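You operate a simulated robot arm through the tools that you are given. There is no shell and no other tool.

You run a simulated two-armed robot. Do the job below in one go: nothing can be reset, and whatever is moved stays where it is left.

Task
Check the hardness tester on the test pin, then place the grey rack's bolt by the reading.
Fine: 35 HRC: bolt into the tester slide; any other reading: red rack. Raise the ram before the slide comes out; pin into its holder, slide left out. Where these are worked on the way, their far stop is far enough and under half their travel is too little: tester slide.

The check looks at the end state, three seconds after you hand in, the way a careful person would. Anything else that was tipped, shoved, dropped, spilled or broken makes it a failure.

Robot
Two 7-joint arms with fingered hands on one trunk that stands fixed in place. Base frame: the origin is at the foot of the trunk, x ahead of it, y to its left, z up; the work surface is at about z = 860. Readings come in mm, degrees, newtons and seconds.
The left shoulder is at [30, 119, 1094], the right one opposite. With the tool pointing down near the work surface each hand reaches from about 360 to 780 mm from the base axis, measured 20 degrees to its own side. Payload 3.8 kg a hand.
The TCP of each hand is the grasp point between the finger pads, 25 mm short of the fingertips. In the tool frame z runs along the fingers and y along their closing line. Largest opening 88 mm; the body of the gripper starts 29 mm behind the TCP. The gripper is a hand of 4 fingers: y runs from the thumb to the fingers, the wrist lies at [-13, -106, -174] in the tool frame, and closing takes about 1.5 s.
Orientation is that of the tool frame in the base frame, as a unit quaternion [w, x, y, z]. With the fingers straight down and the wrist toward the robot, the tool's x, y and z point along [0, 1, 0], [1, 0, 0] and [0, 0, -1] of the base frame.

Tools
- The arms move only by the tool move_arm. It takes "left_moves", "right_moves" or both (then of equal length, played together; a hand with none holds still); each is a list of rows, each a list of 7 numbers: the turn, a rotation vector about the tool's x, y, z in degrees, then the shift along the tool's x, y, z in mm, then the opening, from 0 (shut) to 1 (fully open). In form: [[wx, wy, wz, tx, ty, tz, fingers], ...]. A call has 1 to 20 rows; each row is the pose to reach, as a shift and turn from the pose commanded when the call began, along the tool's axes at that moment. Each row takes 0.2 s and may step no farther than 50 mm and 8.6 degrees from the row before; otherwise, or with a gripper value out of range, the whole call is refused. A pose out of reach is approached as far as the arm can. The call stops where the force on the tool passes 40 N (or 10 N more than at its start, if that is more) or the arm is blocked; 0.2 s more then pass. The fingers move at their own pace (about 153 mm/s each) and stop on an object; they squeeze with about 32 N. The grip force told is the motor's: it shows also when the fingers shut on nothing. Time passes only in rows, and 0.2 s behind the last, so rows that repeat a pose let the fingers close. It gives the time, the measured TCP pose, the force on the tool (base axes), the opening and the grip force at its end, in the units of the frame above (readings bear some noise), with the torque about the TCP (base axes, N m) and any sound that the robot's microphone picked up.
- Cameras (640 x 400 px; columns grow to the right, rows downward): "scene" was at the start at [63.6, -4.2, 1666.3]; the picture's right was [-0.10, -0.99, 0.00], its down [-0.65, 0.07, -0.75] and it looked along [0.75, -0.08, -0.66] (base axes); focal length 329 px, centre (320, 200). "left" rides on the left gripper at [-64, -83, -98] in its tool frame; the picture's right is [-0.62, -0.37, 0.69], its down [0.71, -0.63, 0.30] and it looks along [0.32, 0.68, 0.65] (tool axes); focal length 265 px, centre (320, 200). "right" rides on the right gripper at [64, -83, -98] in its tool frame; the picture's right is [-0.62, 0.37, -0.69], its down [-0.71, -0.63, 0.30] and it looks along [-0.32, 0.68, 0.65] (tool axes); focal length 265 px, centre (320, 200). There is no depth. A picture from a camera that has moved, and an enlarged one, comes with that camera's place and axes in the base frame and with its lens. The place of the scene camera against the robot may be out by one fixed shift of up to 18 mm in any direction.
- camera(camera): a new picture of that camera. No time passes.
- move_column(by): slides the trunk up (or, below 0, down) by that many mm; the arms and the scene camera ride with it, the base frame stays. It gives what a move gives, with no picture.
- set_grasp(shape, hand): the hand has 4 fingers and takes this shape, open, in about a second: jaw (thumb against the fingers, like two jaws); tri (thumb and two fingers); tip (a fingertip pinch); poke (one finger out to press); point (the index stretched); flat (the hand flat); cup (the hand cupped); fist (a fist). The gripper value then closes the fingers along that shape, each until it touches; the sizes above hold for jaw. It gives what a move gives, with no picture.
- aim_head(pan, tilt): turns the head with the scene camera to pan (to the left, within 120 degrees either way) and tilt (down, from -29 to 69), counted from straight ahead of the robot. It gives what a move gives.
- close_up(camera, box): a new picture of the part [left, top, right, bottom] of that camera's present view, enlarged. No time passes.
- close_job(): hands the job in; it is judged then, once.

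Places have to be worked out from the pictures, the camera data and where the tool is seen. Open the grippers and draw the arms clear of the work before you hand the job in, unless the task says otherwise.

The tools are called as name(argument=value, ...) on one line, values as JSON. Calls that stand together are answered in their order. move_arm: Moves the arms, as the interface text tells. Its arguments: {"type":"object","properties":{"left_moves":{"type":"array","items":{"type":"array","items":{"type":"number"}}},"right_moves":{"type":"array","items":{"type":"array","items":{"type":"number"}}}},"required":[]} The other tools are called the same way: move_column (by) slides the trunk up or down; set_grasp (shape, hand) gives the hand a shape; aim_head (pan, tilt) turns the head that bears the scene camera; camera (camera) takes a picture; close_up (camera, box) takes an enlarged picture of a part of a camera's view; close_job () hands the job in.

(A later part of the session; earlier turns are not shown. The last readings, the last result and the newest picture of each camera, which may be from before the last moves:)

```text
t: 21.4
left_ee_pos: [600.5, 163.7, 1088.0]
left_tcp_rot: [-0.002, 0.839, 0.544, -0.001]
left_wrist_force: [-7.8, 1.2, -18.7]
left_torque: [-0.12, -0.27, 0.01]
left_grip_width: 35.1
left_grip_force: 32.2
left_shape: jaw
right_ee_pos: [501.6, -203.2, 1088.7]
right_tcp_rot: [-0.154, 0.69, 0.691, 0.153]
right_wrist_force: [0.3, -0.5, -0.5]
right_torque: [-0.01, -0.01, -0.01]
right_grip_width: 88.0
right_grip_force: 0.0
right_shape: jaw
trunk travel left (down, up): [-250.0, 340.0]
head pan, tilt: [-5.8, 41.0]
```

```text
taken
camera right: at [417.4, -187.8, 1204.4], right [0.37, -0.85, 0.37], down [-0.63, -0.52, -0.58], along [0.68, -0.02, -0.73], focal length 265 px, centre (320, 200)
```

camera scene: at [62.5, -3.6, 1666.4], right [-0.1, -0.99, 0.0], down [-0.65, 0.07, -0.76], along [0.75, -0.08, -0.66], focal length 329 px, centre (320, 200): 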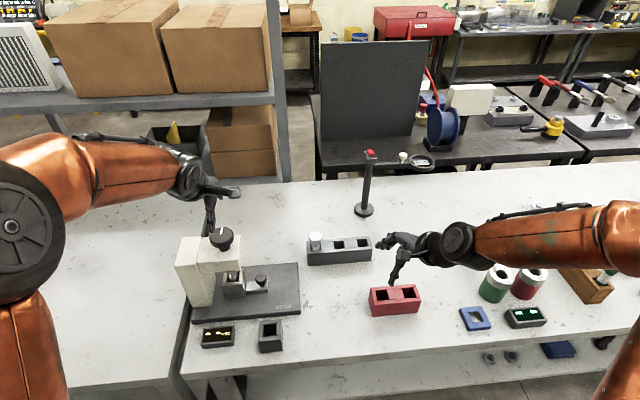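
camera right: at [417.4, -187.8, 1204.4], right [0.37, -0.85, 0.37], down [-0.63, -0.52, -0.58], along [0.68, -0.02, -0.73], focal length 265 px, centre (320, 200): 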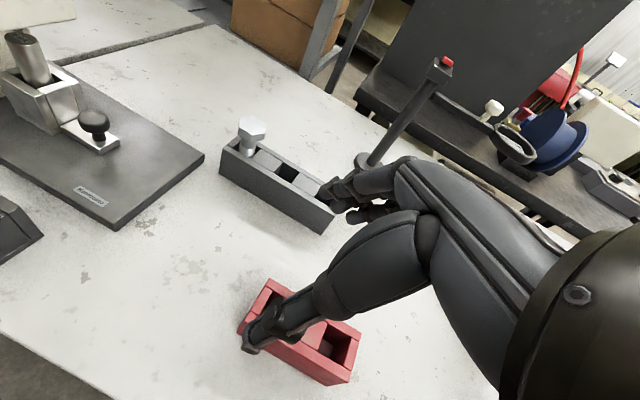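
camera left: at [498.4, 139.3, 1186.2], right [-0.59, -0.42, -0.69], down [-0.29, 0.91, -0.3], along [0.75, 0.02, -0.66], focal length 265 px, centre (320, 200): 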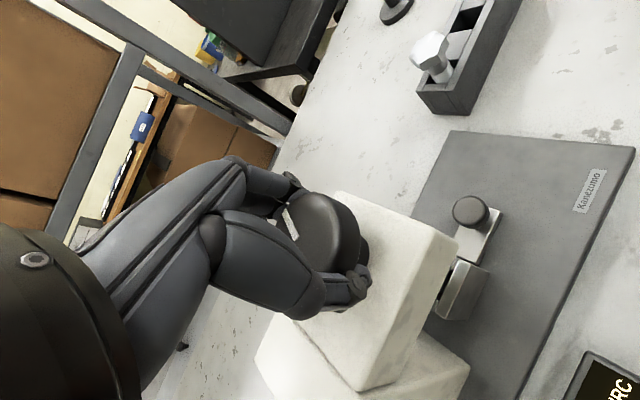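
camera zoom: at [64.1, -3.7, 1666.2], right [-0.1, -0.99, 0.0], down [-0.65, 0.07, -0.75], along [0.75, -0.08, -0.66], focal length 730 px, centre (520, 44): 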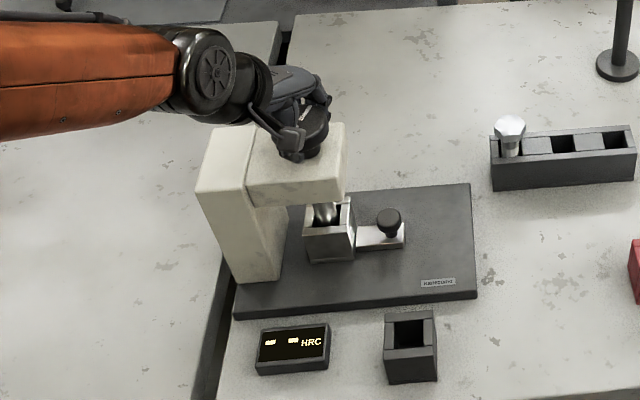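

The knob turns with the hand at almost no torque. I continue clockwise to about 90 degrees in total.

move_arm(left_moves=[[0, 0, 8, 0, 0, 0, 0], [0, 0, 16, 0, 0, 0, 0], [0, 0, 24, 0, 0, 0, 0], [0, 0, 32, 0, 0, 0, 0], [0, 0, 40, 0, 0, 0, 0], [0, 0, 48, 0, 0, 0, 0], [0, 0, 56, 0, 0, 0, 0], [0, 0, 64, 0, 0, 0, 0], [0, 0, 64, 0, 0, 0, 0]])

close_up(camera="scene", box=[160, 180, 300, 360])

camera(camera="left")

close_up(camera="right", box=[0, 0, 160, 120])

```text
t: 23.4
left_ee_pos: [600.1, 164.4, 1087.9]
left_tcp_rot: [0.001, 1.0, 0.018, -0.001]
left_wrist_force: [-6.1, 10.6, -17.3]
left_torque: [-0.26, -0.03, -0.06]
left_grip_width: 35.1
left_grip_force: 32.3
left_shape: jaw
right_ee_pos: [501.1, -202.5, 1089.4]
right_tcp_rot: [-0.153, 0.69, 0.691, 0.152]
right_wrist_force: [-0.4, -0.6, -0.5]
right_torque: [0.01, 0.0, 0.0]
right_grip_width: 88.0
right_grip_force: 0.1
right_shape: jaw
trunk travel left (down, up): [-250.0, 340.0]
head pan, tilt: [-5.8, 41.0]
```

```text
2.22 times, centred on (230, 270) of scene
camera zoom: at [64.5, -1.7, 1666.2], right [-0.1, -0.99, 0.0], down [-0.65, 0.07, -0.75], along [0.75, -0.08, -0.66], focal length 730 px, centre (520, 44)
```

zoom: 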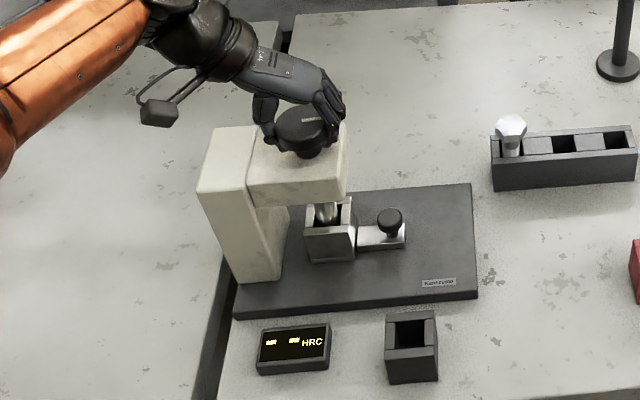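

```text
taken
camera left: at [533.8, 246.4, 1185.9], right [-0.63, 0.35, -0.69], down [0.69, 0.65, -0.31], along [0.35, -0.67, -0.65], focal length 265 px, centre (320, 200)
```

left: 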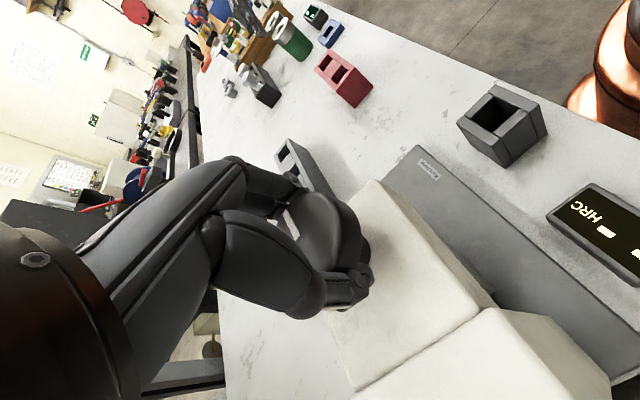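

```text
3.33 times, centred on (80, 60) of right
camera zoom: at [417.7, -186.4, 1204.5], right [0.37, -0.85, 0.37], down [-0.63, -0.52, -0.58], along [0.68, -0.02, -0.73], focal length 885 px, centre (1120, 667)
```

zoom: 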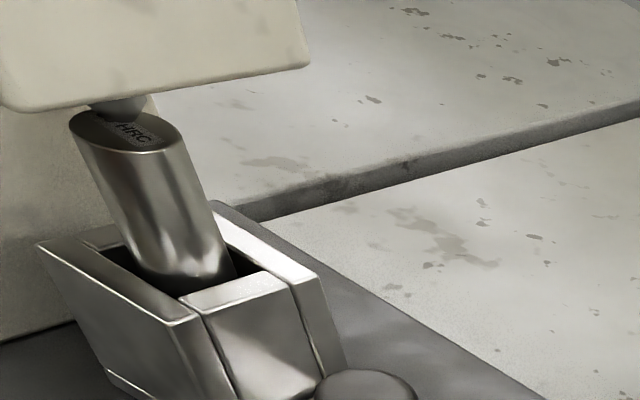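

The ram tip now shows below the head, just above the pin, so clockwise lowers it. I keep turning slowly.

move_arm(left_moves=[[0, 0, 6, 0, 0, 0, 0], [0, 0, 12, 0, 0, 0, 0], [0, 0, 18, 0, 0, 0, 0], [0, 0, 24, 0, 0, 0, 0], [0, 0, 30, 0, 0, 0, 0], [0, 0, 30, 0, 0, 0, 0]])

close_up(camera="right", box=[0, 0, 160, 120])

close_up(camera="scene", box=[160, 180, 300, 360])

```text
t: 24.8
left_ee_pos: [594.0, 165.1, 1087.9]
left_tcp_rot: [0.001, 0.97, -0.241, 0.002]
left_wrist_force: [23.9, 14.6, -12.4]
left_torque: [-0.28, 0.08, 0.1]
left_grip_width: 34.4
left_grip_force: 32.2
left_shape: jaw
left hand out of reach, approached as far as the arm can: row 4, 5, 6
right_ee_pos: [506.6, -202.1, 1086.2]
right_tcp_rot: [-0.155, 0.691, 0.69, 0.151]
right_wrist_force: [-0.2, -0.1, 0.0]
right_torque: [-0.01, 0.01, 0.01]
right_grip_width: 87.9
right_grip_force: 0.0
right_shape: jaw
trunk travel left (down, up): [-250.0, 340.0]
head pan, tilt: [-5.8, 41.0]
```

```text
3.33 times, centred on (80, 60) of right
camera zoom: at [422.1, -185.8, 1203.1], right [0.37, -0.85, 0.37], down [-0.63, -0.52, -0.57], along [0.68, -0.02, -0.73], focal length 885 px, centre (1120, 667)
```

zoom: 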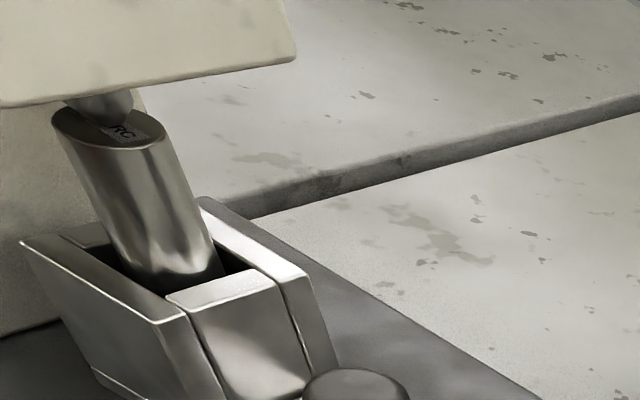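

```text
2.22 times, centred on (230, 270) of scene
camera zoom: at [70.8, -0.6, 1666.0], right [-0.1, -0.99, 0.0], down [-0.66, 0.06, -0.75], along [0.75, -0.08, -0.66], focal length 730 px, centre (520, 44)
```

zoom: 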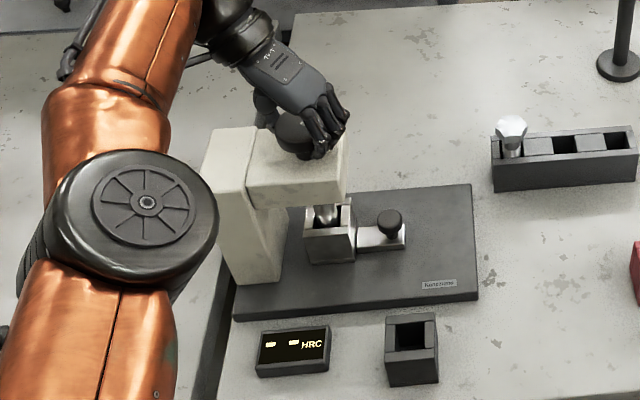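

The arm reached its limit at about 118 degrees; the ram came down further but does not yet touch. I open, lift off the knob, and start turning the hand back for a new grip.

move_arm(left_moves=[[0, 0, 0, 0, 0, 0, 0.8], [0, 0, 0, 0, 0, 0, 1], [0, 0, 0, 0, 0, 0, 1], [0, 0, 0, 0, 0, -15, 1], [0, 0, 0, 0, 0, -40, 1], [0, 0, 0, 0, 0, -70, 1], [0, 0, -8.5, 0, 0, -70, 1], [0, 0, -17, 0, 0, -70, 1], [0, 0, -25.5, 0, 0, -70, 1], [0, 0, -34, 0, 0, -70, 1], [0, 0, -42.5, 0, 0, -70, 1], [0, 0, -51, 0, 0, -70, 1], [0, 0, -59.5, 0, 0, -70, 1], [0, 0, -68, 0, 0, -70, 1], [0, 0, -76.5, 0, 0, -70, 1], [0, 0, -85, 0, 0, -70, 1], [0, 0, -93.5, 0, 0, -70, 1], [0, 0, -102, 0, 0, -70, 1], [0, 0, -110.5, 0, 0, -70, 1], [0, 0, -118, 0, 0, -70, 1]])

camera(camera="left")

close_up(camera="right", box=[0, 0, 160, 120])

camera(camera="scene")

```text
t: 29.0
left_ee_pos: [744.8, 164.4, 1196.6]
left_tcp_rot: [-0.001, 0.706, 0.708, -0.001]
left_wrist_force: [0.9, -0.9, -0.1]
left_torque: [-0.02, -0.03, 0.02]
left_grip_width: 87.6
left_grip_force: 0.1
left_shape: jaw
left hand out of reach, approached as far as the arm can: row 5, 6, 8, 9, 10, 11, 12, 13, 14, 15, 16, 17, 18, 19, 20
right_ee_pos: [501.1, -204.2, 1088.7]
right_tcp_rot: [-0.153, 0.69, 0.691, 0.153]
right_wrist_force: [-0.2, -0.3, -0.8]
right_torque: [-0.02, 0.0, 0.01]
right_grip_width: 88.2
right_grip_force: 0.0
right_shape: jaw
trunk travel left (down, up): [-250.0, 340.0]
head pan, tilt: [-5.8, 41.0]
```

```text
taken
camera left: at [662.2, 98.8, 1294.2], right [-0.37, -0.62, -0.69], down [-0.63, 0.71, -0.3], along [0.68, 0.33, -0.66], focal length 265 px, centre (320, 200)
```

left: 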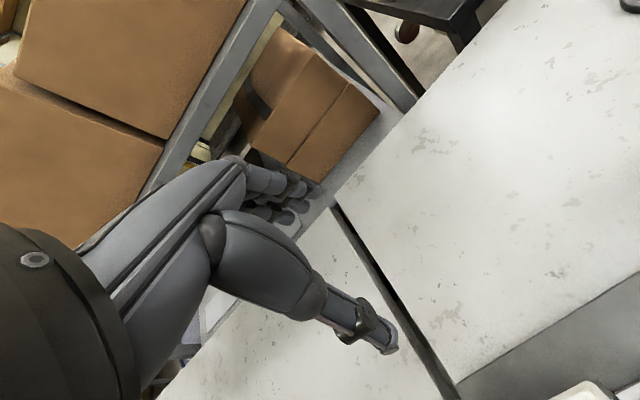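

```text
3.33 times, centred on (80, 60) of right
camera zoom: at [417.1, -188.6, 1204.4], right [0.37, -0.85, 0.37], down [-0.63, -0.52, -0.58], along [0.68, -0.02, -0.73], focal length 885 px, centre (1120, 667)
```

zoom: 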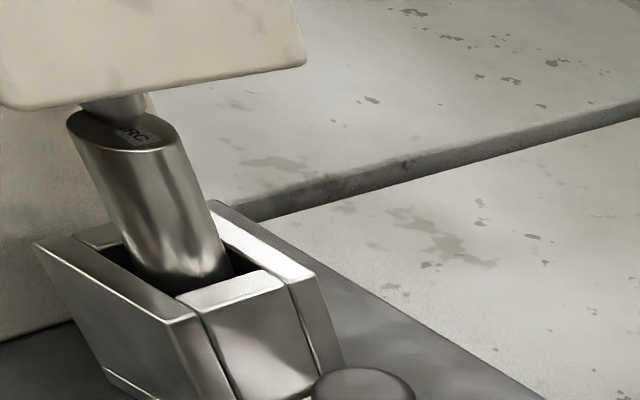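

```text
taken
camera scene: at [63.8, -4.7, 1666.3], right [-0.1, -0.99, 0.0], down [-0.65, 0.07, -0.75], along [0.75, -0.08, -0.66], focal length 329 px, centre (320, 200)
```

scene: 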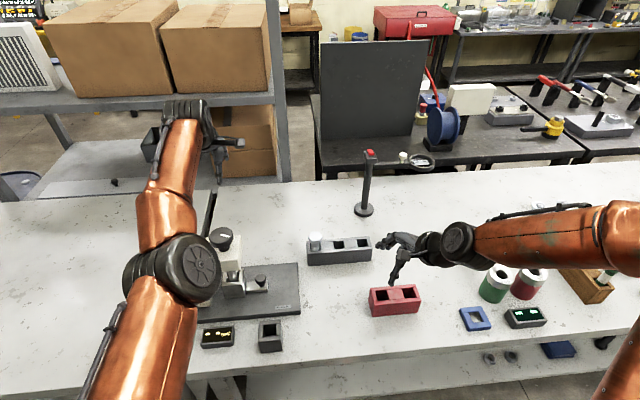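

The hand is in the right orientation but stuck about 145 mm too far forward, with the elbow swung inward. I lift it first and then draw back to free the arm configuration, checking the outcome.

move_arm(left_moves=[[0, 0, 0, 0, 0, -40, 1], [0, 0, 0, 0, 0, -80, 1], [0, 0, 0, 0, 0, -120, 1], [0, 0, 0, 0, 0, -160, 1], [0, 0, 0, 0, 0, -200, 1], [0, 0, 0, 20, -30, -220, 1], [0, 0, 0, 40, -60, -240, 1], [0, 0, 0, 60, -100, -250, 1], [0, 0, 0, 80, -130, -250, 1], [0, 0, 0, 80, -130, -250, 1]])

camera(camera="scene")

```text
t: 31.2
left_ee_pos: [614.4, 243.8, 1443.6]
left_tcp_rot: [-0.001, 0.707, 0.707, 0.0]
left_wrist_force: [0.1, 0.3, 0.9]
left_torque: [0.02, 0.01, 0.03]
left_grip_width: 88.2
left_grip_force: 0.0
left_shape: jaw
left hand out of reach, approached as far as the arm can: row 1, 2, 3, 4, 5, 6, 7, 8
right_ee_pos: [501.7, -205.6, 1086.0]
right_tcp_rot: [-0.154, 0.691, 0.69, 0.152]
right_wrist_force: [0.5, -0.6, 0.3]
right_torque: [0.01, -0.02, -0.01]
right_grip_width: 87.8
right_grip_force: 0.1
right_shape: jaw
trunk travel left (down, up): [-250.0, 340.0]
head pan, tilt: [-5.8, 41.0]
```

```text
taken
camera scene: at [66.1, -5.5, 1666.2], right [-0.1, -0.99, 0.0], down [-0.65, 0.07, -0.75], along [0.75, -0.08, -0.66], focal length 329 px, centre (320, 200)
```

scene: 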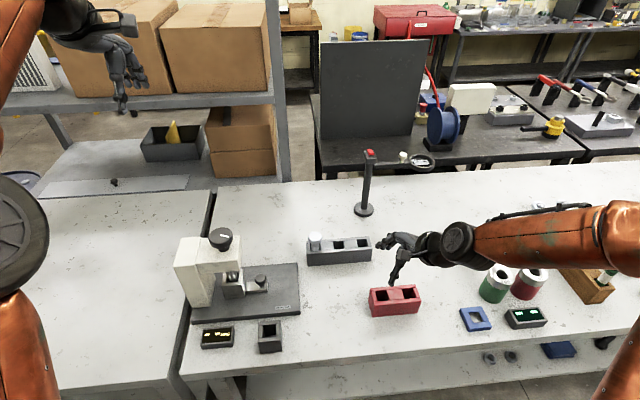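

The arm configuration is back to normal. I check the knob's pointer and the ram.

close_up(camera="scene", box=[170, 215, 310, 350])

close_up(camera="right", box=[0, 0, 160, 120])

```text
2.96 times, centred on (240, 282) of scene
camera zoom: at [66.1, -5.5, 1666.2], right [-0.1, -0.99, 0.0], down [-0.65, 0.07, -0.75], along [0.75, -0.08, -0.66], focal length 974 px, centre (557, -44)
```

zoom: 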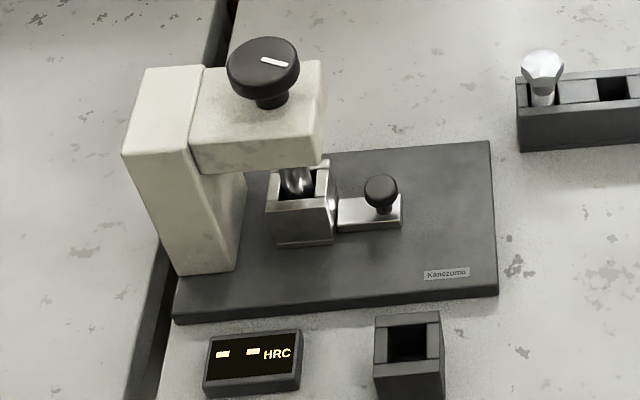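

```text
3.33 times, centred on (80, 60) of right
camera zoom: at [418.8, -189.3, 1203.7], right [0.37, -0.85, 0.36], down [-0.63, -0.52, -0.58], along [0.68, -0.02, -0.73], focal length 885 px, centre (1120, 667)
```

zoom: 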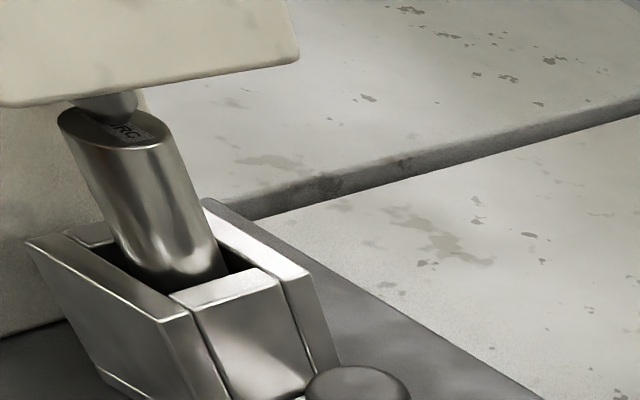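

The pointer now points right (about 105 degrees turned) and the ram is close to the pin. I return above the knob while turning the hand counter-clockwise about 80 degrees for a fresh grip.

move_arm(left_moves=[[0, 0, -8, -10, -2, 30, 1], [0, 0, -16, -20, -4, 60, 1], [0, 0, -24, -30, -6, 90, 1], [0, 0, -32, -40, -8, 120, 1], [0, 0, -40, -50, -10, 150, 1], [0, 0, -48, -60, -11, 180, 1], [0, 0, -56, -70, -12, 210, 1], [0, 0, -64, -80.5, -14, 240, 1], [0, 0, -72, -80.5, -14, 250, 1], [0, 0, -80, -80.5, -14, 250, 1], [0, 0, -80, -80.5, -14, 250, 1]])

camera(camera="scene")

camera(camera="left")

```text
t: 33.6
left_ee_pos: [599.3, 163.9, 1194.3]
left_tcp_rot: [-0.001, 0.086, 0.996, 0.0]
left_wrist_force: [0.0, 0.1, -0.5]
left_torque: [0.0, 0.03, 0.02]
left_grip_width: 87.7
left_grip_force: 0.0
left_shape: jaw
right_ee_pos: [501.1, -204.8, 1089.2]
right_tcp_rot: [-0.153, 0.691, 0.69, 0.152]
right_wrist_force: [-1.0, 0.0, 0.0]
right_torque: [0.02, 0.04, -0.01]
right_grip_width: 87.9
right_grip_force: 0.0
right_shape: jaw
trunk travel left (down, up): [-250.0, 340.0]
head pan, tilt: [-5.8, 41.0]
```

```text
taken
camera scene: at [63.4, -4.2, 1666.3], right [-0.1, -0.99, 0.0], down [-0.65, 0.07, -0.75], along [0.75, -0.08, -0.66], focal length 329 px, centre (320, 200)
```

scene: 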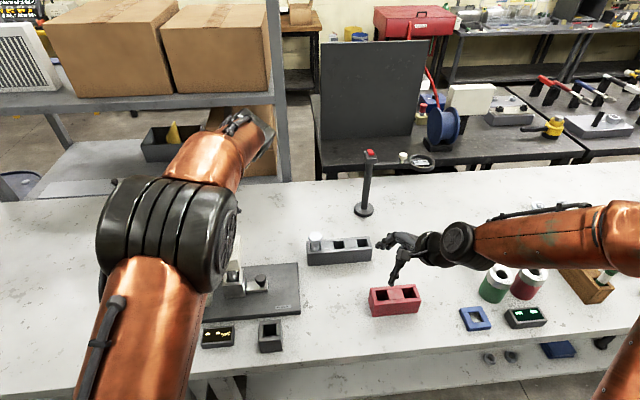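

```text
taken
camera left: at [649.0, 70.0, 1292.4], right [0.55, -0.47, -0.69], down [-0.81, -0.5, -0.3], along [-0.2, 0.73, -0.65], focal length 265 px, centre (320, 200)
```

left: 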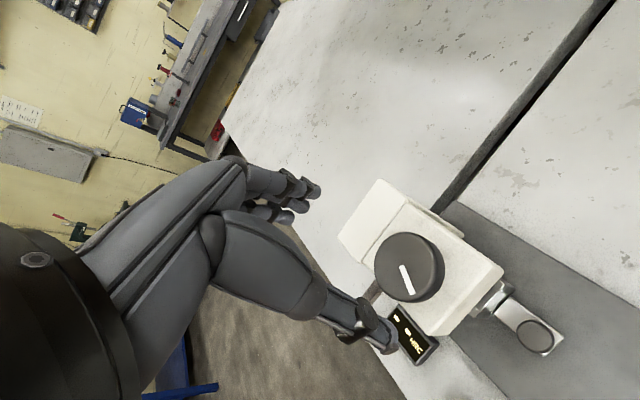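

The hand is at -80 degrees, centred above the knob with the pointer in view. I descend, close on the knob and check.

move_arm(left_moves=[[0, 0, 0, 0, 0, 40, 1], [0, 0, 0, 0, 0, 75, 1], [0, 0, 0, 0, 0, 90, 1], [0, 0, 0, 0, 0, 97, 1], [0, 0, 0, 0, 0, 102, 1], [0, 0, 0, 0, 0, 102, 0.4], [0, 0, 0, 0, 0, 102, 0], [0, 0, 0, 0, 0, 102, 0], [0, 0, 0, 0, 0, 102, 0], [0, 0, 0, 0, 0, 102, 0]])

camera(camera="left")

close_up(camera="right", box=[0, 0, 160, 120])

```text
t: 35.8
left_ee_pos: [599.5, 162.8, 1092.0]
left_tcp_rot: [-0.001, 0.087, 0.996, -0.001]
left_wrist_force: [-4.0, -3.4, -15.7]
left_torque: [0.18, -0.01, -0.01]
left_grip_width: 36.7
left_grip_force: 32.1
left_shape: jaw
right_ee_pos: [502.3, -203.4, 1088.3]
right_tcp_rot: [-0.153, 0.69, 0.691, 0.152]
right_wrist_force: [0.2, -0.5, 0.1]
right_torque: [-0.01, 0.02, -0.02]
right_grip_width: 87.9
right_grip_force: 0.1
right_shape: jaw
trunk travel left (down, up): [-250.0, 340.0]
head pan, tilt: [-5.8, 41.0]
```

```text
taken
camera left: at [649.2, 69.9, 1189.1], right [0.54, -0.47, -0.69], down [-0.81, -0.5, -0.3], along [-0.2, 0.73, -0.65], focal length 265 px, centre (320, 200)
```

left: 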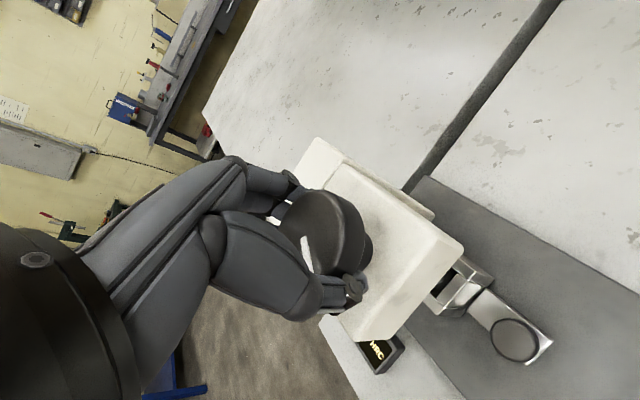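

```text
3.33 times, centred on (80, 60) of right
camera zoom: at [417.8, -188.7, 1204.0], right [0.37, -0.85, 0.37], down [-0.63, -0.52, -0.58], along [0.68, -0.02, -0.73], focal length 885 px, centre (1120, 667)
```

zoom: 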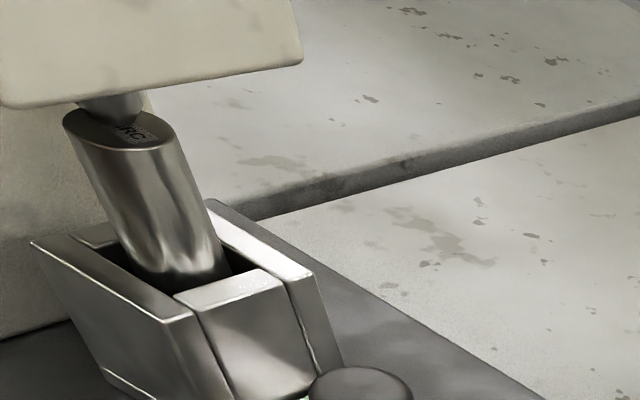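

Gripped again at 37 mm. I turn clockwise 60 degrees more.

move_arm(left_moves=[[0, 0, 7, 0, 0, 0, 0], [0, 0, 14, 0, 0, 0, 0], [0, 0, 21, 0, 0, 0, 0], [0, 0, 28, 0, 0, 0, 0], [0, 0, 35, 0, 0, 0, 0], [0, 0, 42, 0, 0, 0, 0], [0, 0, 49, 0, 0, 0, 0], [0, 0, 56, 0, 0, 0, 0], [0, 0, 60, 0, 0, 0, 0]])

camera(camera="left")

close_up(camera="right", box=[0, 0, 160, 120])

close_up(camera="scene", box=[160, 200, 300, 360])

```text
t: 37.8
left_ee_pos: [599.5, 165.3, 1092.1]
left_tcp_rot: [-0.002, 0.574, 0.819, -0.001]
left_wrist_force: [-11.2, 3.1, -20.2]
left_torque: [0.09, -0.07, 0.12]
left_grip_width: 36.3
left_grip_force: 32.3
left_shape: jaw
right_ee_pos: [500.4, -203.0, 1088.9]
right_tcp_rot: [-0.154, 0.69, 0.691, 0.153]
right_wrist_force: [0.2, -0.5, 0.6]
right_torque: [-0.01, -0.03, 0.0]
right_grip_width: 87.9
right_grip_force: 0.0
right_shape: jaw
trunk travel left (down, up): [-250.0, 340.0]
head pan, tilt: [-5.8, 41.0]
```

```text
taken
camera left: at [543.3, 76.2, 1189.5], right [-0.14, -0.71, -0.69], down [-0.84, 0.46, -0.3], along [0.53, 0.54, -0.66], focal length 265 px, centre (320, 200)
```

left: 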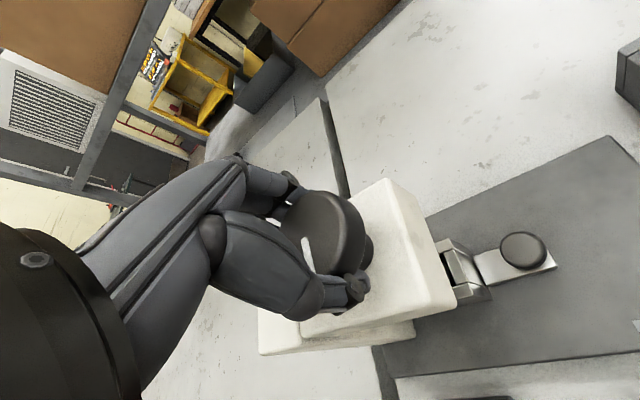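

```text
3.33 times, centred on (80, 60) of right
camera zoom: at [417.2, -187.2, 1204.6], right [0.37, -0.85, 0.37], down [-0.63, -0.52, -0.58], along [0.68, -0.02, -0.73], focal length 885 px, centre (1120, 667)
```

zoom: 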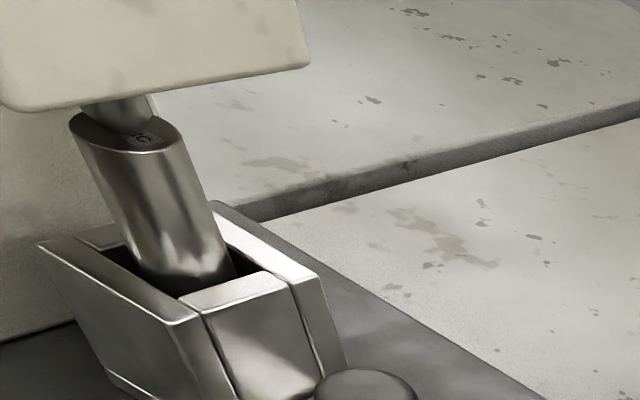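

```text
2.50 times, centred on (230, 280) of scene
camera zoom: at [63.8, -2.8, 1666.3], right [-0.1, -0.99, 0.0], down [-0.65, 0.07, -0.75], along [0.75, -0.08, -0.66], focal length 822 px, centre (545, 0)
```

zoom: 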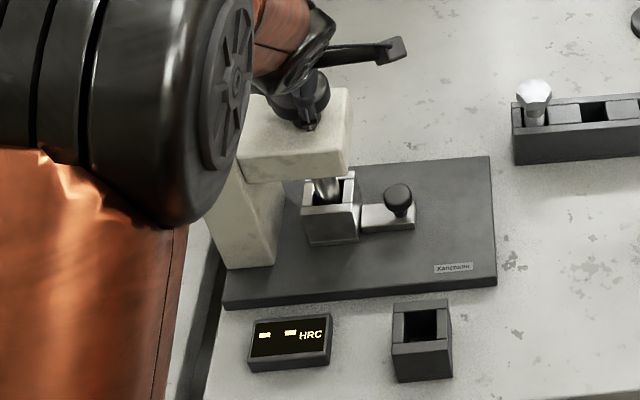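

The ram is nearly on the pin; the display still shows dashes. I continue another 60 degrees in the same grip.

move_arm(left_moves=[[0, 0, 7, 0, 0, 0, 0], [0, 0, 14, 0, 0, 0, 0], [0, 0, 21, 0, 0, 0, 0], [0, 0, 28, 0, 0, 0, 0], [0, 0, 35, 0, 0, 0, 0], [0, 0, 42, 0, 0, 0, 0], [0, 0, 49, 0, 0, 0, 0], [0, 0, 56, 0, 0, 0, 0], [0, 0, 63, 0, 0, 0, 0]])

close_up(camera="right", box=[0, 0, 160, 120])

close_up(camera="scene", box=[160, 200, 300, 360])

```text
t: 39.8
left_ee_pos: [600.0, 166.7, 1091.3]
left_tcp_rot: [-0.001, 0.916, 0.401, 0.0]
left_wrist_force: [-2.1, 7.4, -15.7]
left_torque: [0.27, 0.05, 0.85]
left_grip_width: 34.1
left_grip_force: 31.6
left_shape: jaw
right_ee_pos: [501.9, -202.9, 1087.8]
right_tcp_rot: [-0.152, 0.691, 0.691, 0.152]
right_wrist_force: [-0.2, 0.8, 0.3]
right_torque: [-0.01, -0.03, -0.02]
right_grip_width: 87.7
right_grip_force: 0.1
right_shape: jaw
trunk travel left (down, up): [-250.0, 340.0]
head pan, tilt: [-5.8, 41.0]
```

```text
3.33 times, centred on (80, 60) of right
camera zoom: at [418.2, -186.9, 1204.3], right [0.37, -0.85, 0.37], down [-0.63, -0.52, -0.58], along [0.68, -0.02, -0.73], focal length 885 px, centre (1120, 667)
```

zoom: 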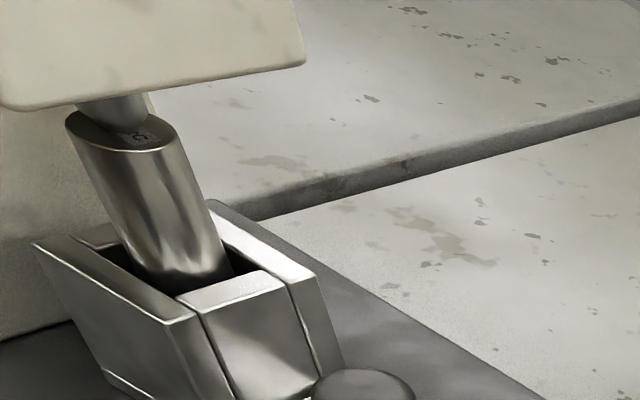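

```text
2.50 times, centred on (230, 280) of scene
camera zoom: at [65.3, -2.2, 1666.2], right [-0.1, -0.99, 0.0], down [-0.65, 0.07, -0.75], along [0.75, -0.08, -0.66], focal length 822 px, centre (545, 0)
```

zoom: 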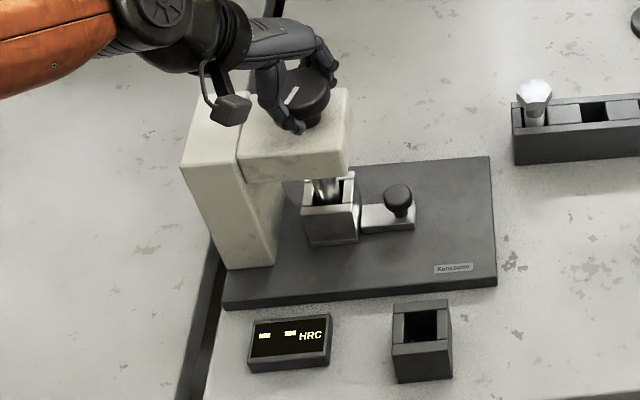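

Torque about z rose to 0.85 N m, so the ram or knob has met resistance. I zoom on the display and knob.

close_up(camera="scene", box=[195, 320, 240, 352])

close_up(camera="scene", box=[195, 205, 265, 255])

camera(camera="left")

```text
12.50 times, centred on (218, 336) of scene
camera zoom: at [65.3, -2.2, 1666.2], right [-0.1, -0.99, 0.0], down [-0.65, 0.07, -0.75], along [0.75, -0.08, -0.66], focal length 4108 px, centre (1601, -1500)
```

zoom: 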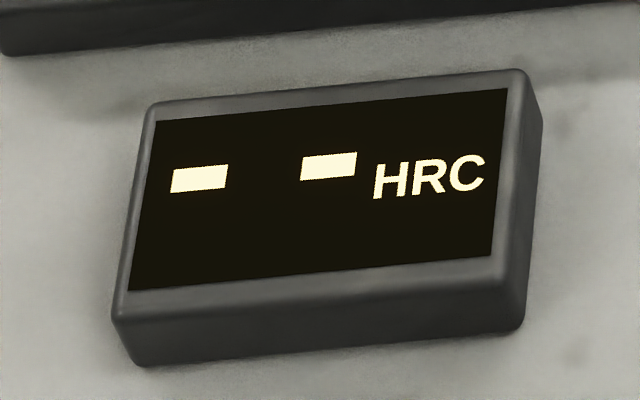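

```text
8.00 times, centred on (230, 230) of scene
camera zoom: at [65.3, -2.2, 1666.2], right [-0.1, -0.99, 0.0], down [-0.65, 0.07, -0.75], along [0.75, -0.08, -0.66], focal length 2629 px, centre (1040, -40)
```

zoom: 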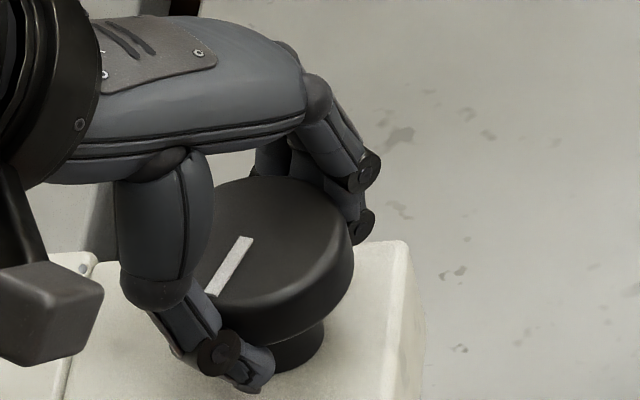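

```text
taken
camera left: at [496.7, 175.6, 1188.8], right [-0.69, -0.2, -0.69], down [0.02, 0.95, -0.3], along [0.72, -0.23, -0.66], focal length 265 px, centre (320, 200)
```

left: 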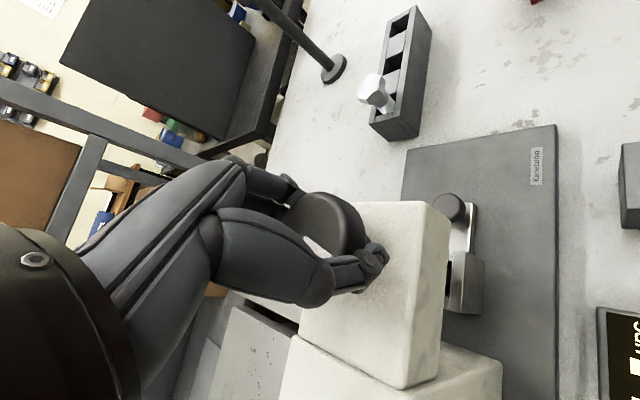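

Display still shows dashes; the pointer is at roughly 200 degrees. I hold the left hand still while bringing the right camera closer for a side view of ram and pin, which also lets time pass.

move_arm(right_moves=[[0, 0, 0, 30, 0, 10, 1], [0, 0, 0, 60, 0, 25, 1], [0, 0, 0, 82, 0, 60, 1], [0, 0, 0, 85, 0, 100, 1], [0, 0, 0, 85, 0, 130, 1], [0, 0, 0, 85, 0, 130, 1]])

camera(camera="right")

close_up(camera="scene", box=[160, 200, 300, 360])

```text
t: 41.2
left_ee_pos: [600.0, 165.0, 1090.8]
left_tcp_rot: [-0.001, 0.917, 0.399, -0.001]
left_wrist_force: [-6.1, 3.7, -20.6]
left_torque: [0.21, 0.05, 0.47]
left_grip_width: 34.2
left_grip_force: 31.7
left_shape: jaw
right_ee_pos: [501.9, -72.8, 1005.1]
right_tcp_rot: [-0.153, 0.69, 0.691, 0.152]
right_wrist_force: [-0.3, 0.0, 0.1]
right_torque: [0.02, -0.01, 0.01]
right_grip_width: 87.7
right_grip_force: 0.1
right_shape: jaw
trunk travel left (down, up): [-250.0, 340.0]
head pan, tilt: [-5.8, 41.0]
```

```text
taken
camera right: at [417.2, -56.2, 1121.2], right [0.37, -0.85, 0.37], down [-0.63, -0.52, -0.58], along [0.68, -0.02, -0.73], focal length 265 px, centre (320, 200)
```

right: 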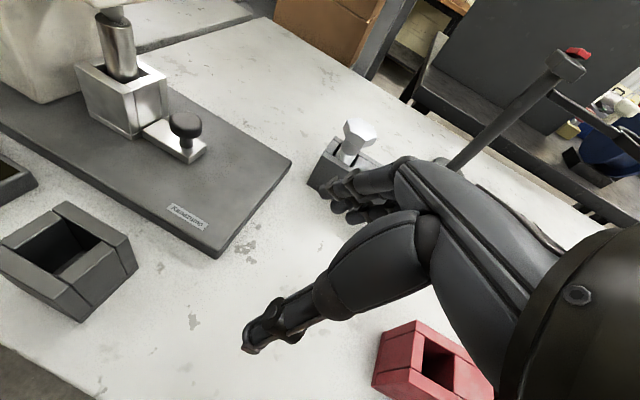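

```text
2.50 times, centred on (230, 280) of scene
camera zoom: at [65.0, -2.9, 1666.2], right [-0.1, -0.99, 0.0], down [-0.65, 0.07, -0.75], along [0.75, -0.08, -0.66], focal length 822 px, centre (545, 0)
```

zoom: 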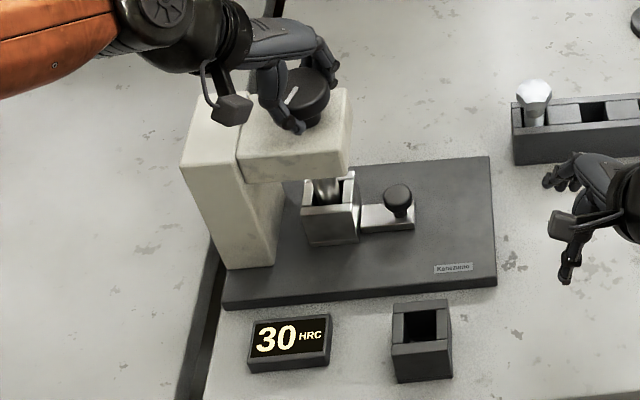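

The display now reads 30 HRC. I hold a moment longer and read it again to see whether it settles.

move_arm(left_moves=[[0, 0, 0, 0, 0, 0, 0], [0, 0, 0, 0, 0, 0, 0], [0, 0, 0, 0, 0, 0, 0], [0, 0, 0, 0, 0, 0, 0], [0, 0, 0, 0, 0, 0, 0], [0, 0, 0, 0, 0, 0, 0], [0, 0, 0, 0, 0, 0, 0], [0, 0, 0, 0, 0, 0, 0]])

close_up(camera="scene", box=[195, 315, 245, 352])

close_up(camera="right", box=[60, 0, 180, 100])

```text
t: 43.0
left_ee_pos: [600.5, 166.2, 1090.8]
left_tcp_rot: [0.0, 0.917, 0.399, -0.002]
left_wrist_force: [-8.9, 2.3, -23.6]
left_torque: [0.23, 0.04, 0.5]
left_grip_width: 34.3
left_grip_force: 32.0
left_shape: jaw
right_ee_pos: [502.1, -72.2, 1005.1]
right_tcp_rot: [-0.154, 0.691, 0.69, 0.152]
right_wrist_force: [-0.1, -0.1, -0.9]
right_torque: [0.0, -0.01, 0.0]
right_grip_width: 87.9
right_grip_force: 0.0
right_shape: jaw
trunk travel left (down, up): [-250.0, 340.0]
head pan, tilt: [-5.8, 41.0]
```

```text
10.81 times, centred on (220, 334) of scene
camera zoom: at [64.9, -3.0, 1666.2], right [-0.1, -0.99, 0.0], down [-0.65, 0.07, -0.75], along [0.75, -0.08, -0.66], focal length 3553 px, centre (1401, -1243)
```

zoom: 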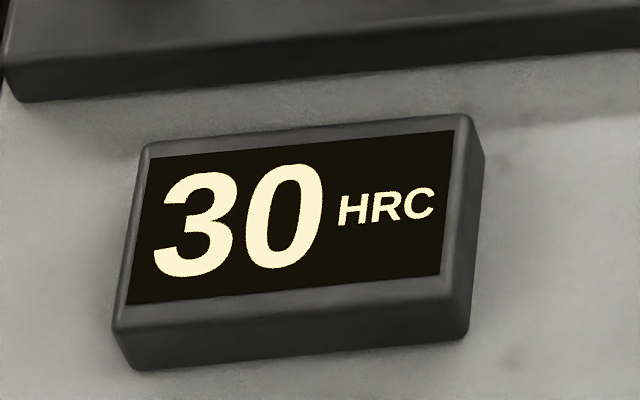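

```text
4.00 times, centred on (120, 50) of right
camera zoom: at [417.2, -56.4, 1121.5], right [0.37, -0.85, 0.37], down [-0.63, -0.52, -0.58], along [0.68, -0.02, -0.73], focal length 1062 px, centre (1120, 800)
```

zoom: 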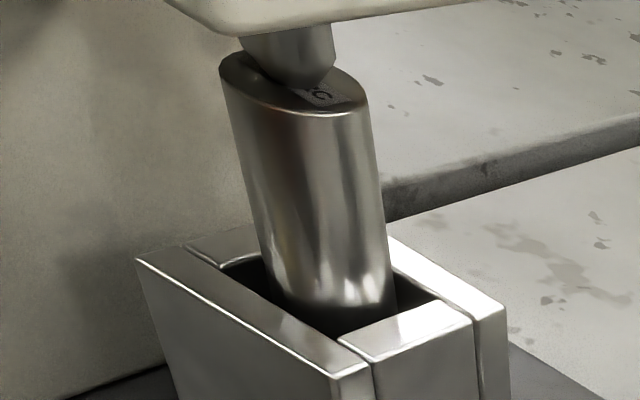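

The reading holds steady at 30 HRC with the ram resting on the pin, so the bolt belongs in the red rack. I now raise the ram by turning counter-clockwise.

move_arm(left_moves=[[0, 0, -7, 0, 0, 0, 0], [0, 0, -14, 0, 0, 0, 0], [0, 0, -21, 0, 0, 0, 0], [0, 0, -28, 0, 0, 0, 0], [0, 0, -36, 0, 0, 0, 0], [0, 0, -44, 0, 0, 0, 0], [0, 0, -52, 0, 0, 0, 0], [0, 0, -60, 0, 0, 0, 0], [0, 0, -68, 0, 0, 0, 0], [0, 0, -76, 0, 0, 0, 0], [0, 0, -84, 0, 0, 0, 0], [0, 0, -92, 0, 0, 0, 0], [0, 0, -100, 0, 0, 0, 0], [0, 0, -108, 0, 0, 0, 0], [0, 0, -116, 0, 0, 0, 0], [0, 0, -123, 0, 0, 0, 0], [0, 0, -123, 0, 0, 0, 0]])

camera(camera="left")

close_up(camera="right", box=[60, 0, 180, 100])

close_up(camera="scene", box=[160, 200, 300, 360])

```text
t: 46.6
left_ee_pos: [602.0, 163.3, 1091.6]
left_tcp_rot: [0.0, 0.086, 0.996, 0.0]
left_wrist_force: [14.9, -1.8, -12.8]
left_torque: [-0.08, -0.07, -0.11]
left_grip_width: 35.5
left_grip_force: 32.2
left_shape: jaw
right_ee_pos: [504.0, -72.1, 1003.4]
right_tcp_rot: [-0.155, 0.69, 0.69, 0.151]
right_wrist_force: [-0.2, -1.2, 0.3]
right_torque: [0.0, 0.0, -0.03]
right_grip_width: 87.9
right_grip_force: 0.0
right_shape: jaw
trunk travel left (down, up): [-250.0, 340.0]
head pan, tilt: [-5.8, 41.0]
```

```text
taken
camera left: at [653.1, 70.0, 1189.0], right [0.55, -0.47, -0.69], down [-0.81, -0.5, -0.3], along [-0.2, 0.73, -0.65], focal length 265 px, centre (320, 200)
```

left: 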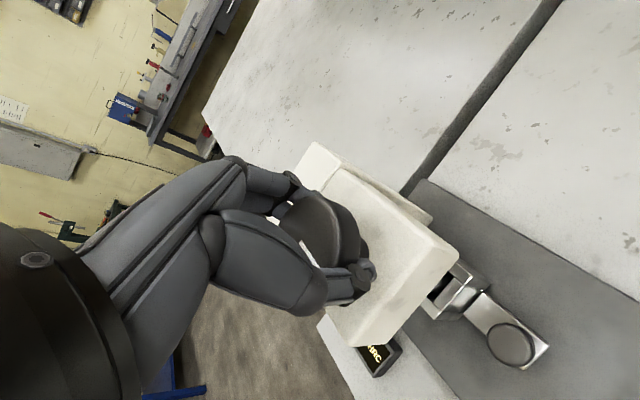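

```text
4.00 times, centred on (120, 50) of right
camera zoom: at [419.6, -57.2, 1120.6], right [0.37, -0.85, 0.36], down [-0.63, -0.52, -0.58], along [0.68, -0.02, -0.73], focal length 1062 px, centre (1120, 800)
```

zoom: 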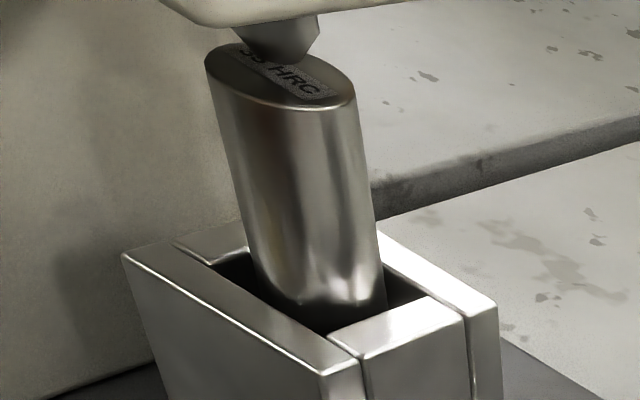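

```text
2.50 times, centred on (230, 280) of scene
camera zoom: at [68.6, -4.1, 1666.1], right [-0.1, -0.99, 0.0], down [-0.66, 0.07, -0.75], along [0.75, -0.08, -0.66], focal length 822 px, centre (545, 0)
```

zoom: 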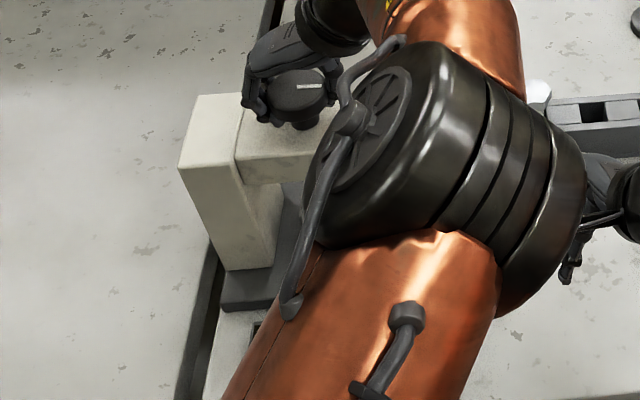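

The ram has risen clear of the pin and the pointer is at about 85 degrees. I move the right hand back out of the way, release the knob, lift, and turn the left hand back for another grip.

move_arm(left_moves=[[0, 0, 0, 0, 0, 0, 0.8], [0, 0, 0, 0, 0, 0, 1], [0, 0, 0, 0, 0, 0, 1], [0, 0, 0, 0, 0, -15, 1], [0, 0, 0, 0, 0, -40, 1], [0, 0, 8.4, 0, 0, -70, 1], [0, 0, 16.8, 0, 0, -70, 1], [0, 0, 25.2, 0, 0, -70, 1], [0, 0, 33.6, 0, 0, -70, 1], [0, 0, 42, 0, 0, -70, 1], [0, 0, 50.4, 0, 0, -70, 1], [0, 0, 58.8, 0, 0, -70, 1], [0, 0, 67.2, 0, 0, -70, 1], [0, 0, 75.6, 0, 0, -70, 1], [0, 0, 84, 0, 0, -70, 1], [0, 0, 92.4, 0, 0, -70, 1], [0, 0, 100.8, 0, 0, -70, 1], [0, 0, 109.2, 0, 0, -70, 1], [0, 0, 117.6, 0, 0, -70, 1], [0, 0, 122, 0, 0, -70, 1]], right_moves=[[0, 0, 0, -15, 0, -25, 1], [0, 0, 0, -30, 0, -50, 1], [0, 0, 0, -45, 0, -75, 1], [0, 0, 0, -60, 0, -100, 1], [0, 0, 0, -85, 0, -130, 1], [0, 0, 0, -115, 0, -130, 1], [0, 0, 0, -135, 0, -130, 1], [0, 0, 0, -135, 0, -130, 1], [0, 0, 0, -135, 0, -130, 1], [0, 0, 0, -135, 0, -130, 1], [0, 0, 0, -135, 0, -130, 1], [0, 0, 0, -135, 0, -130, 1], [0, 0, 0, -135, 0, -130, 1], [0, 0, 0, -135, 0, -130, 1], [0, 0, 0, -135, 0, -130, 1], [0, 0, 0, -135, 0, -130, 1], [0, 0, 0, -135, 0, -130, 1], [0, 0, 0, -135, 0, -130, 1], [0, 0, 0, -135, 0, -130, 1], [0, 0, 0, -135, 0, -130, 1]])

camera(camera="scene")

camera(camera="left")

```text
t: 50.8
left_ee_pos: [599.1, 163.4, 1163.7]
left_tcp_rot: [0.0, 0.914, 0.406, 0.0]
left_wrist_force: [0.4, 0.6, -0.3]
left_torque: [-0.01, 0.01, 0.0]
left_grip_width: 87.4
left_grip_force: 0.1
left_shape: jaw
right_ee_pos: [500.9, -251.3, 1067.0]
right_tcp_rot: [-0.153, 0.69, 0.691, 0.153]
right_wrist_force: [0.4, 0.0, -0.3]
right_torque: [0.04, 0.04, -0.02]
right_grip_width: 87.8
right_grip_force: 0.0
right_shape: jaw
trunk travel left (down, up): [-250.0, 340.0]
head pan, tilt: [-5.8, 41.0]
```

```text
taken
camera scene: at [63.8, -4.2, 1666.3], right [-0.1, -0.99, 0.0], down [-0.65, 0.07, -0.75], along [0.75, -0.08, -0.66], focal length 329 px, centre (320, 200)
```

scene: 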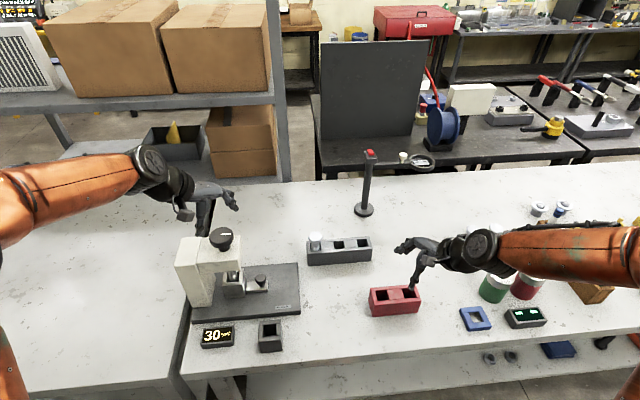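

```text
taken
camera left: at [495.5, 171.3, 1260.7], right [-0.69, -0.21, -0.69], down [0.01, 0.95, -0.31], along [0.72, -0.22, -0.65], focal length 265 px, centre (320, 200)
```

left: 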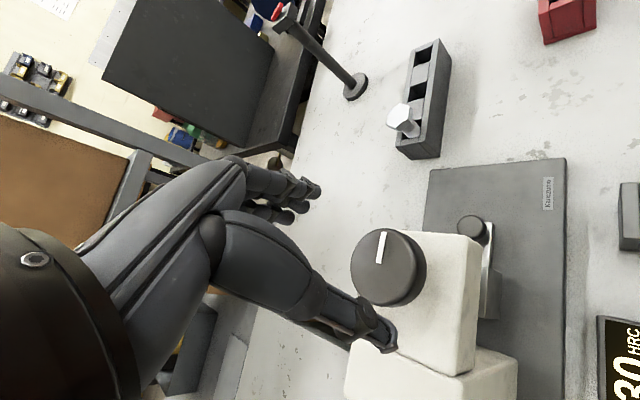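

The arm is fine at +42 degrees. I descend, grip, and turn counter-clockwise about 84 degrees to bring the pointer back to its first position.

move_arm(left_moves=[[0, 0, 0, 0, 0, 35, 1], [0, 0, 0, 0, 0, 60, 1], [0, 0, 0, 0, 0, 70, 1], [0, 0, 0, 0, 0, 73, 1], [0, 0, 0, 0, 0, 73, 0.4], [0, 0, 0, 0, 0, 73, 0], [0, 0, 0, 0, 0, 73, 0], [0, 0, 0, 0, 0, 73, 0], [0, 0, 0, 0, 0, 73, 0], [0, 0, -8, 0, 0, 73, 0], [0, 0, -16, 0, 0, 73, 0], [0, 0, -24, 0, 0, 73, 0], [0, 0, -32, 0, 0, 73, 0], [0, 0, -40, 0, 0, 73, 0], [0, 0, -48, 0, 0, 73, 0], [0, 0, -56, 0, 0, 73, 0], [0, 0, -64, 0, 0, 73, 0], [0, 0, -72, 0, 0, 73, 0], [0, 0, -78, 0, 0, 73, 0], [0, 0, -84, 0, 0, 73, 0]])

camera(camera="left")

close_up(camera="scene", box=[160, 200, 300, 360])

camera(camera="right")

```text
t: 55.0
left_ee_pos: [600.1, 163.5, 1089.6]
left_tcp_rot: [-0.001, 0.405, 0.914, -0.001]
left_wrist_force: [0.9, 0.1, -19.3]
left_torque: [0.22, -0.25, -0.09]
left_grip_width: 35.0
left_grip_force: 32.1
left_shape: jaw
right_ee_pos: [502.3, -250.8, 1065.9]
right_tcp_rot: [-0.154, 0.69, 0.69, 0.152]
right_wrist_force: [0.4, 0.2, -0.1]
right_torque: [0.02, -0.04, 0.0]
right_grip_width: 87.9
right_grip_force: 0.0
right_shape: jaw
trunk travel left (down, up): [-250.0, 340.0]
head pan, tilt: [-5.8, 41.0]
```

```text
taken
camera left: at [583.5, 59.7, 1186.6], right [0.14, -0.71, -0.69], down [-0.95, 0.11, -0.3], along [0.29, 0.7, -0.66], focal length 265 px, centre (320, 200)
```

left: 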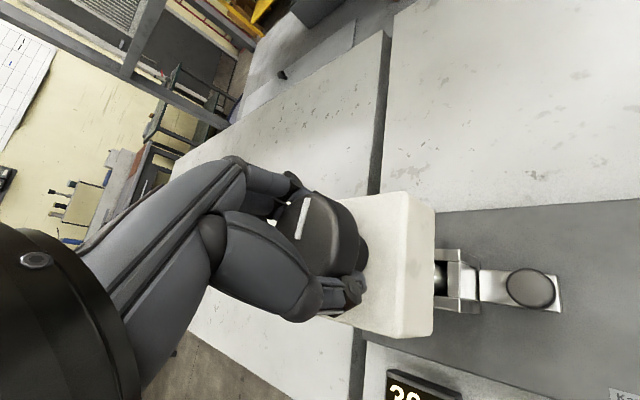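

```text
2.50 times, centred on (230, 280) of scene
camera zoom: at [66.2, -4.0, 1666.1], right [-0.1, -0.99, 0.0], down [-0.65, 0.07, -0.75], along [0.75, -0.08, -0.66], focal length 822 px, centre (545, 0)
```

zoom: 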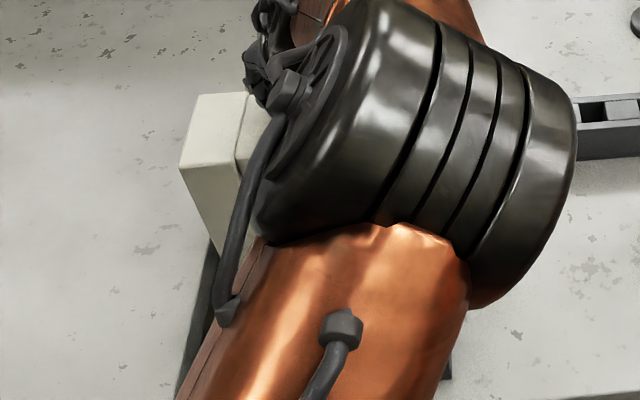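

```text
taken
camera right: at [418.2, -234.8, 1182.6], right [0.37, -0.85, 0.37], down [-0.63, -0.52, -0.58], along [0.68, -0.02, -0.73], focal length 265 px, centre (320, 200)
```

right: 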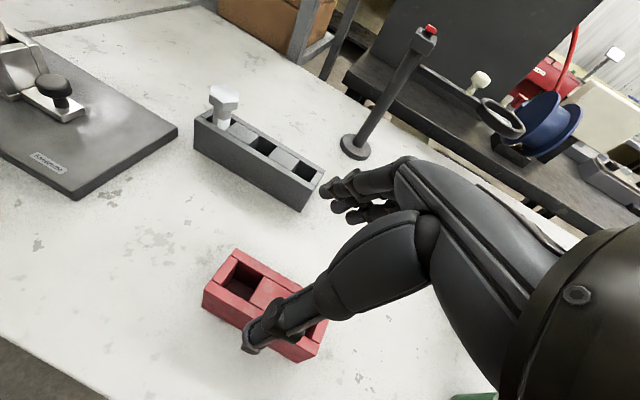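

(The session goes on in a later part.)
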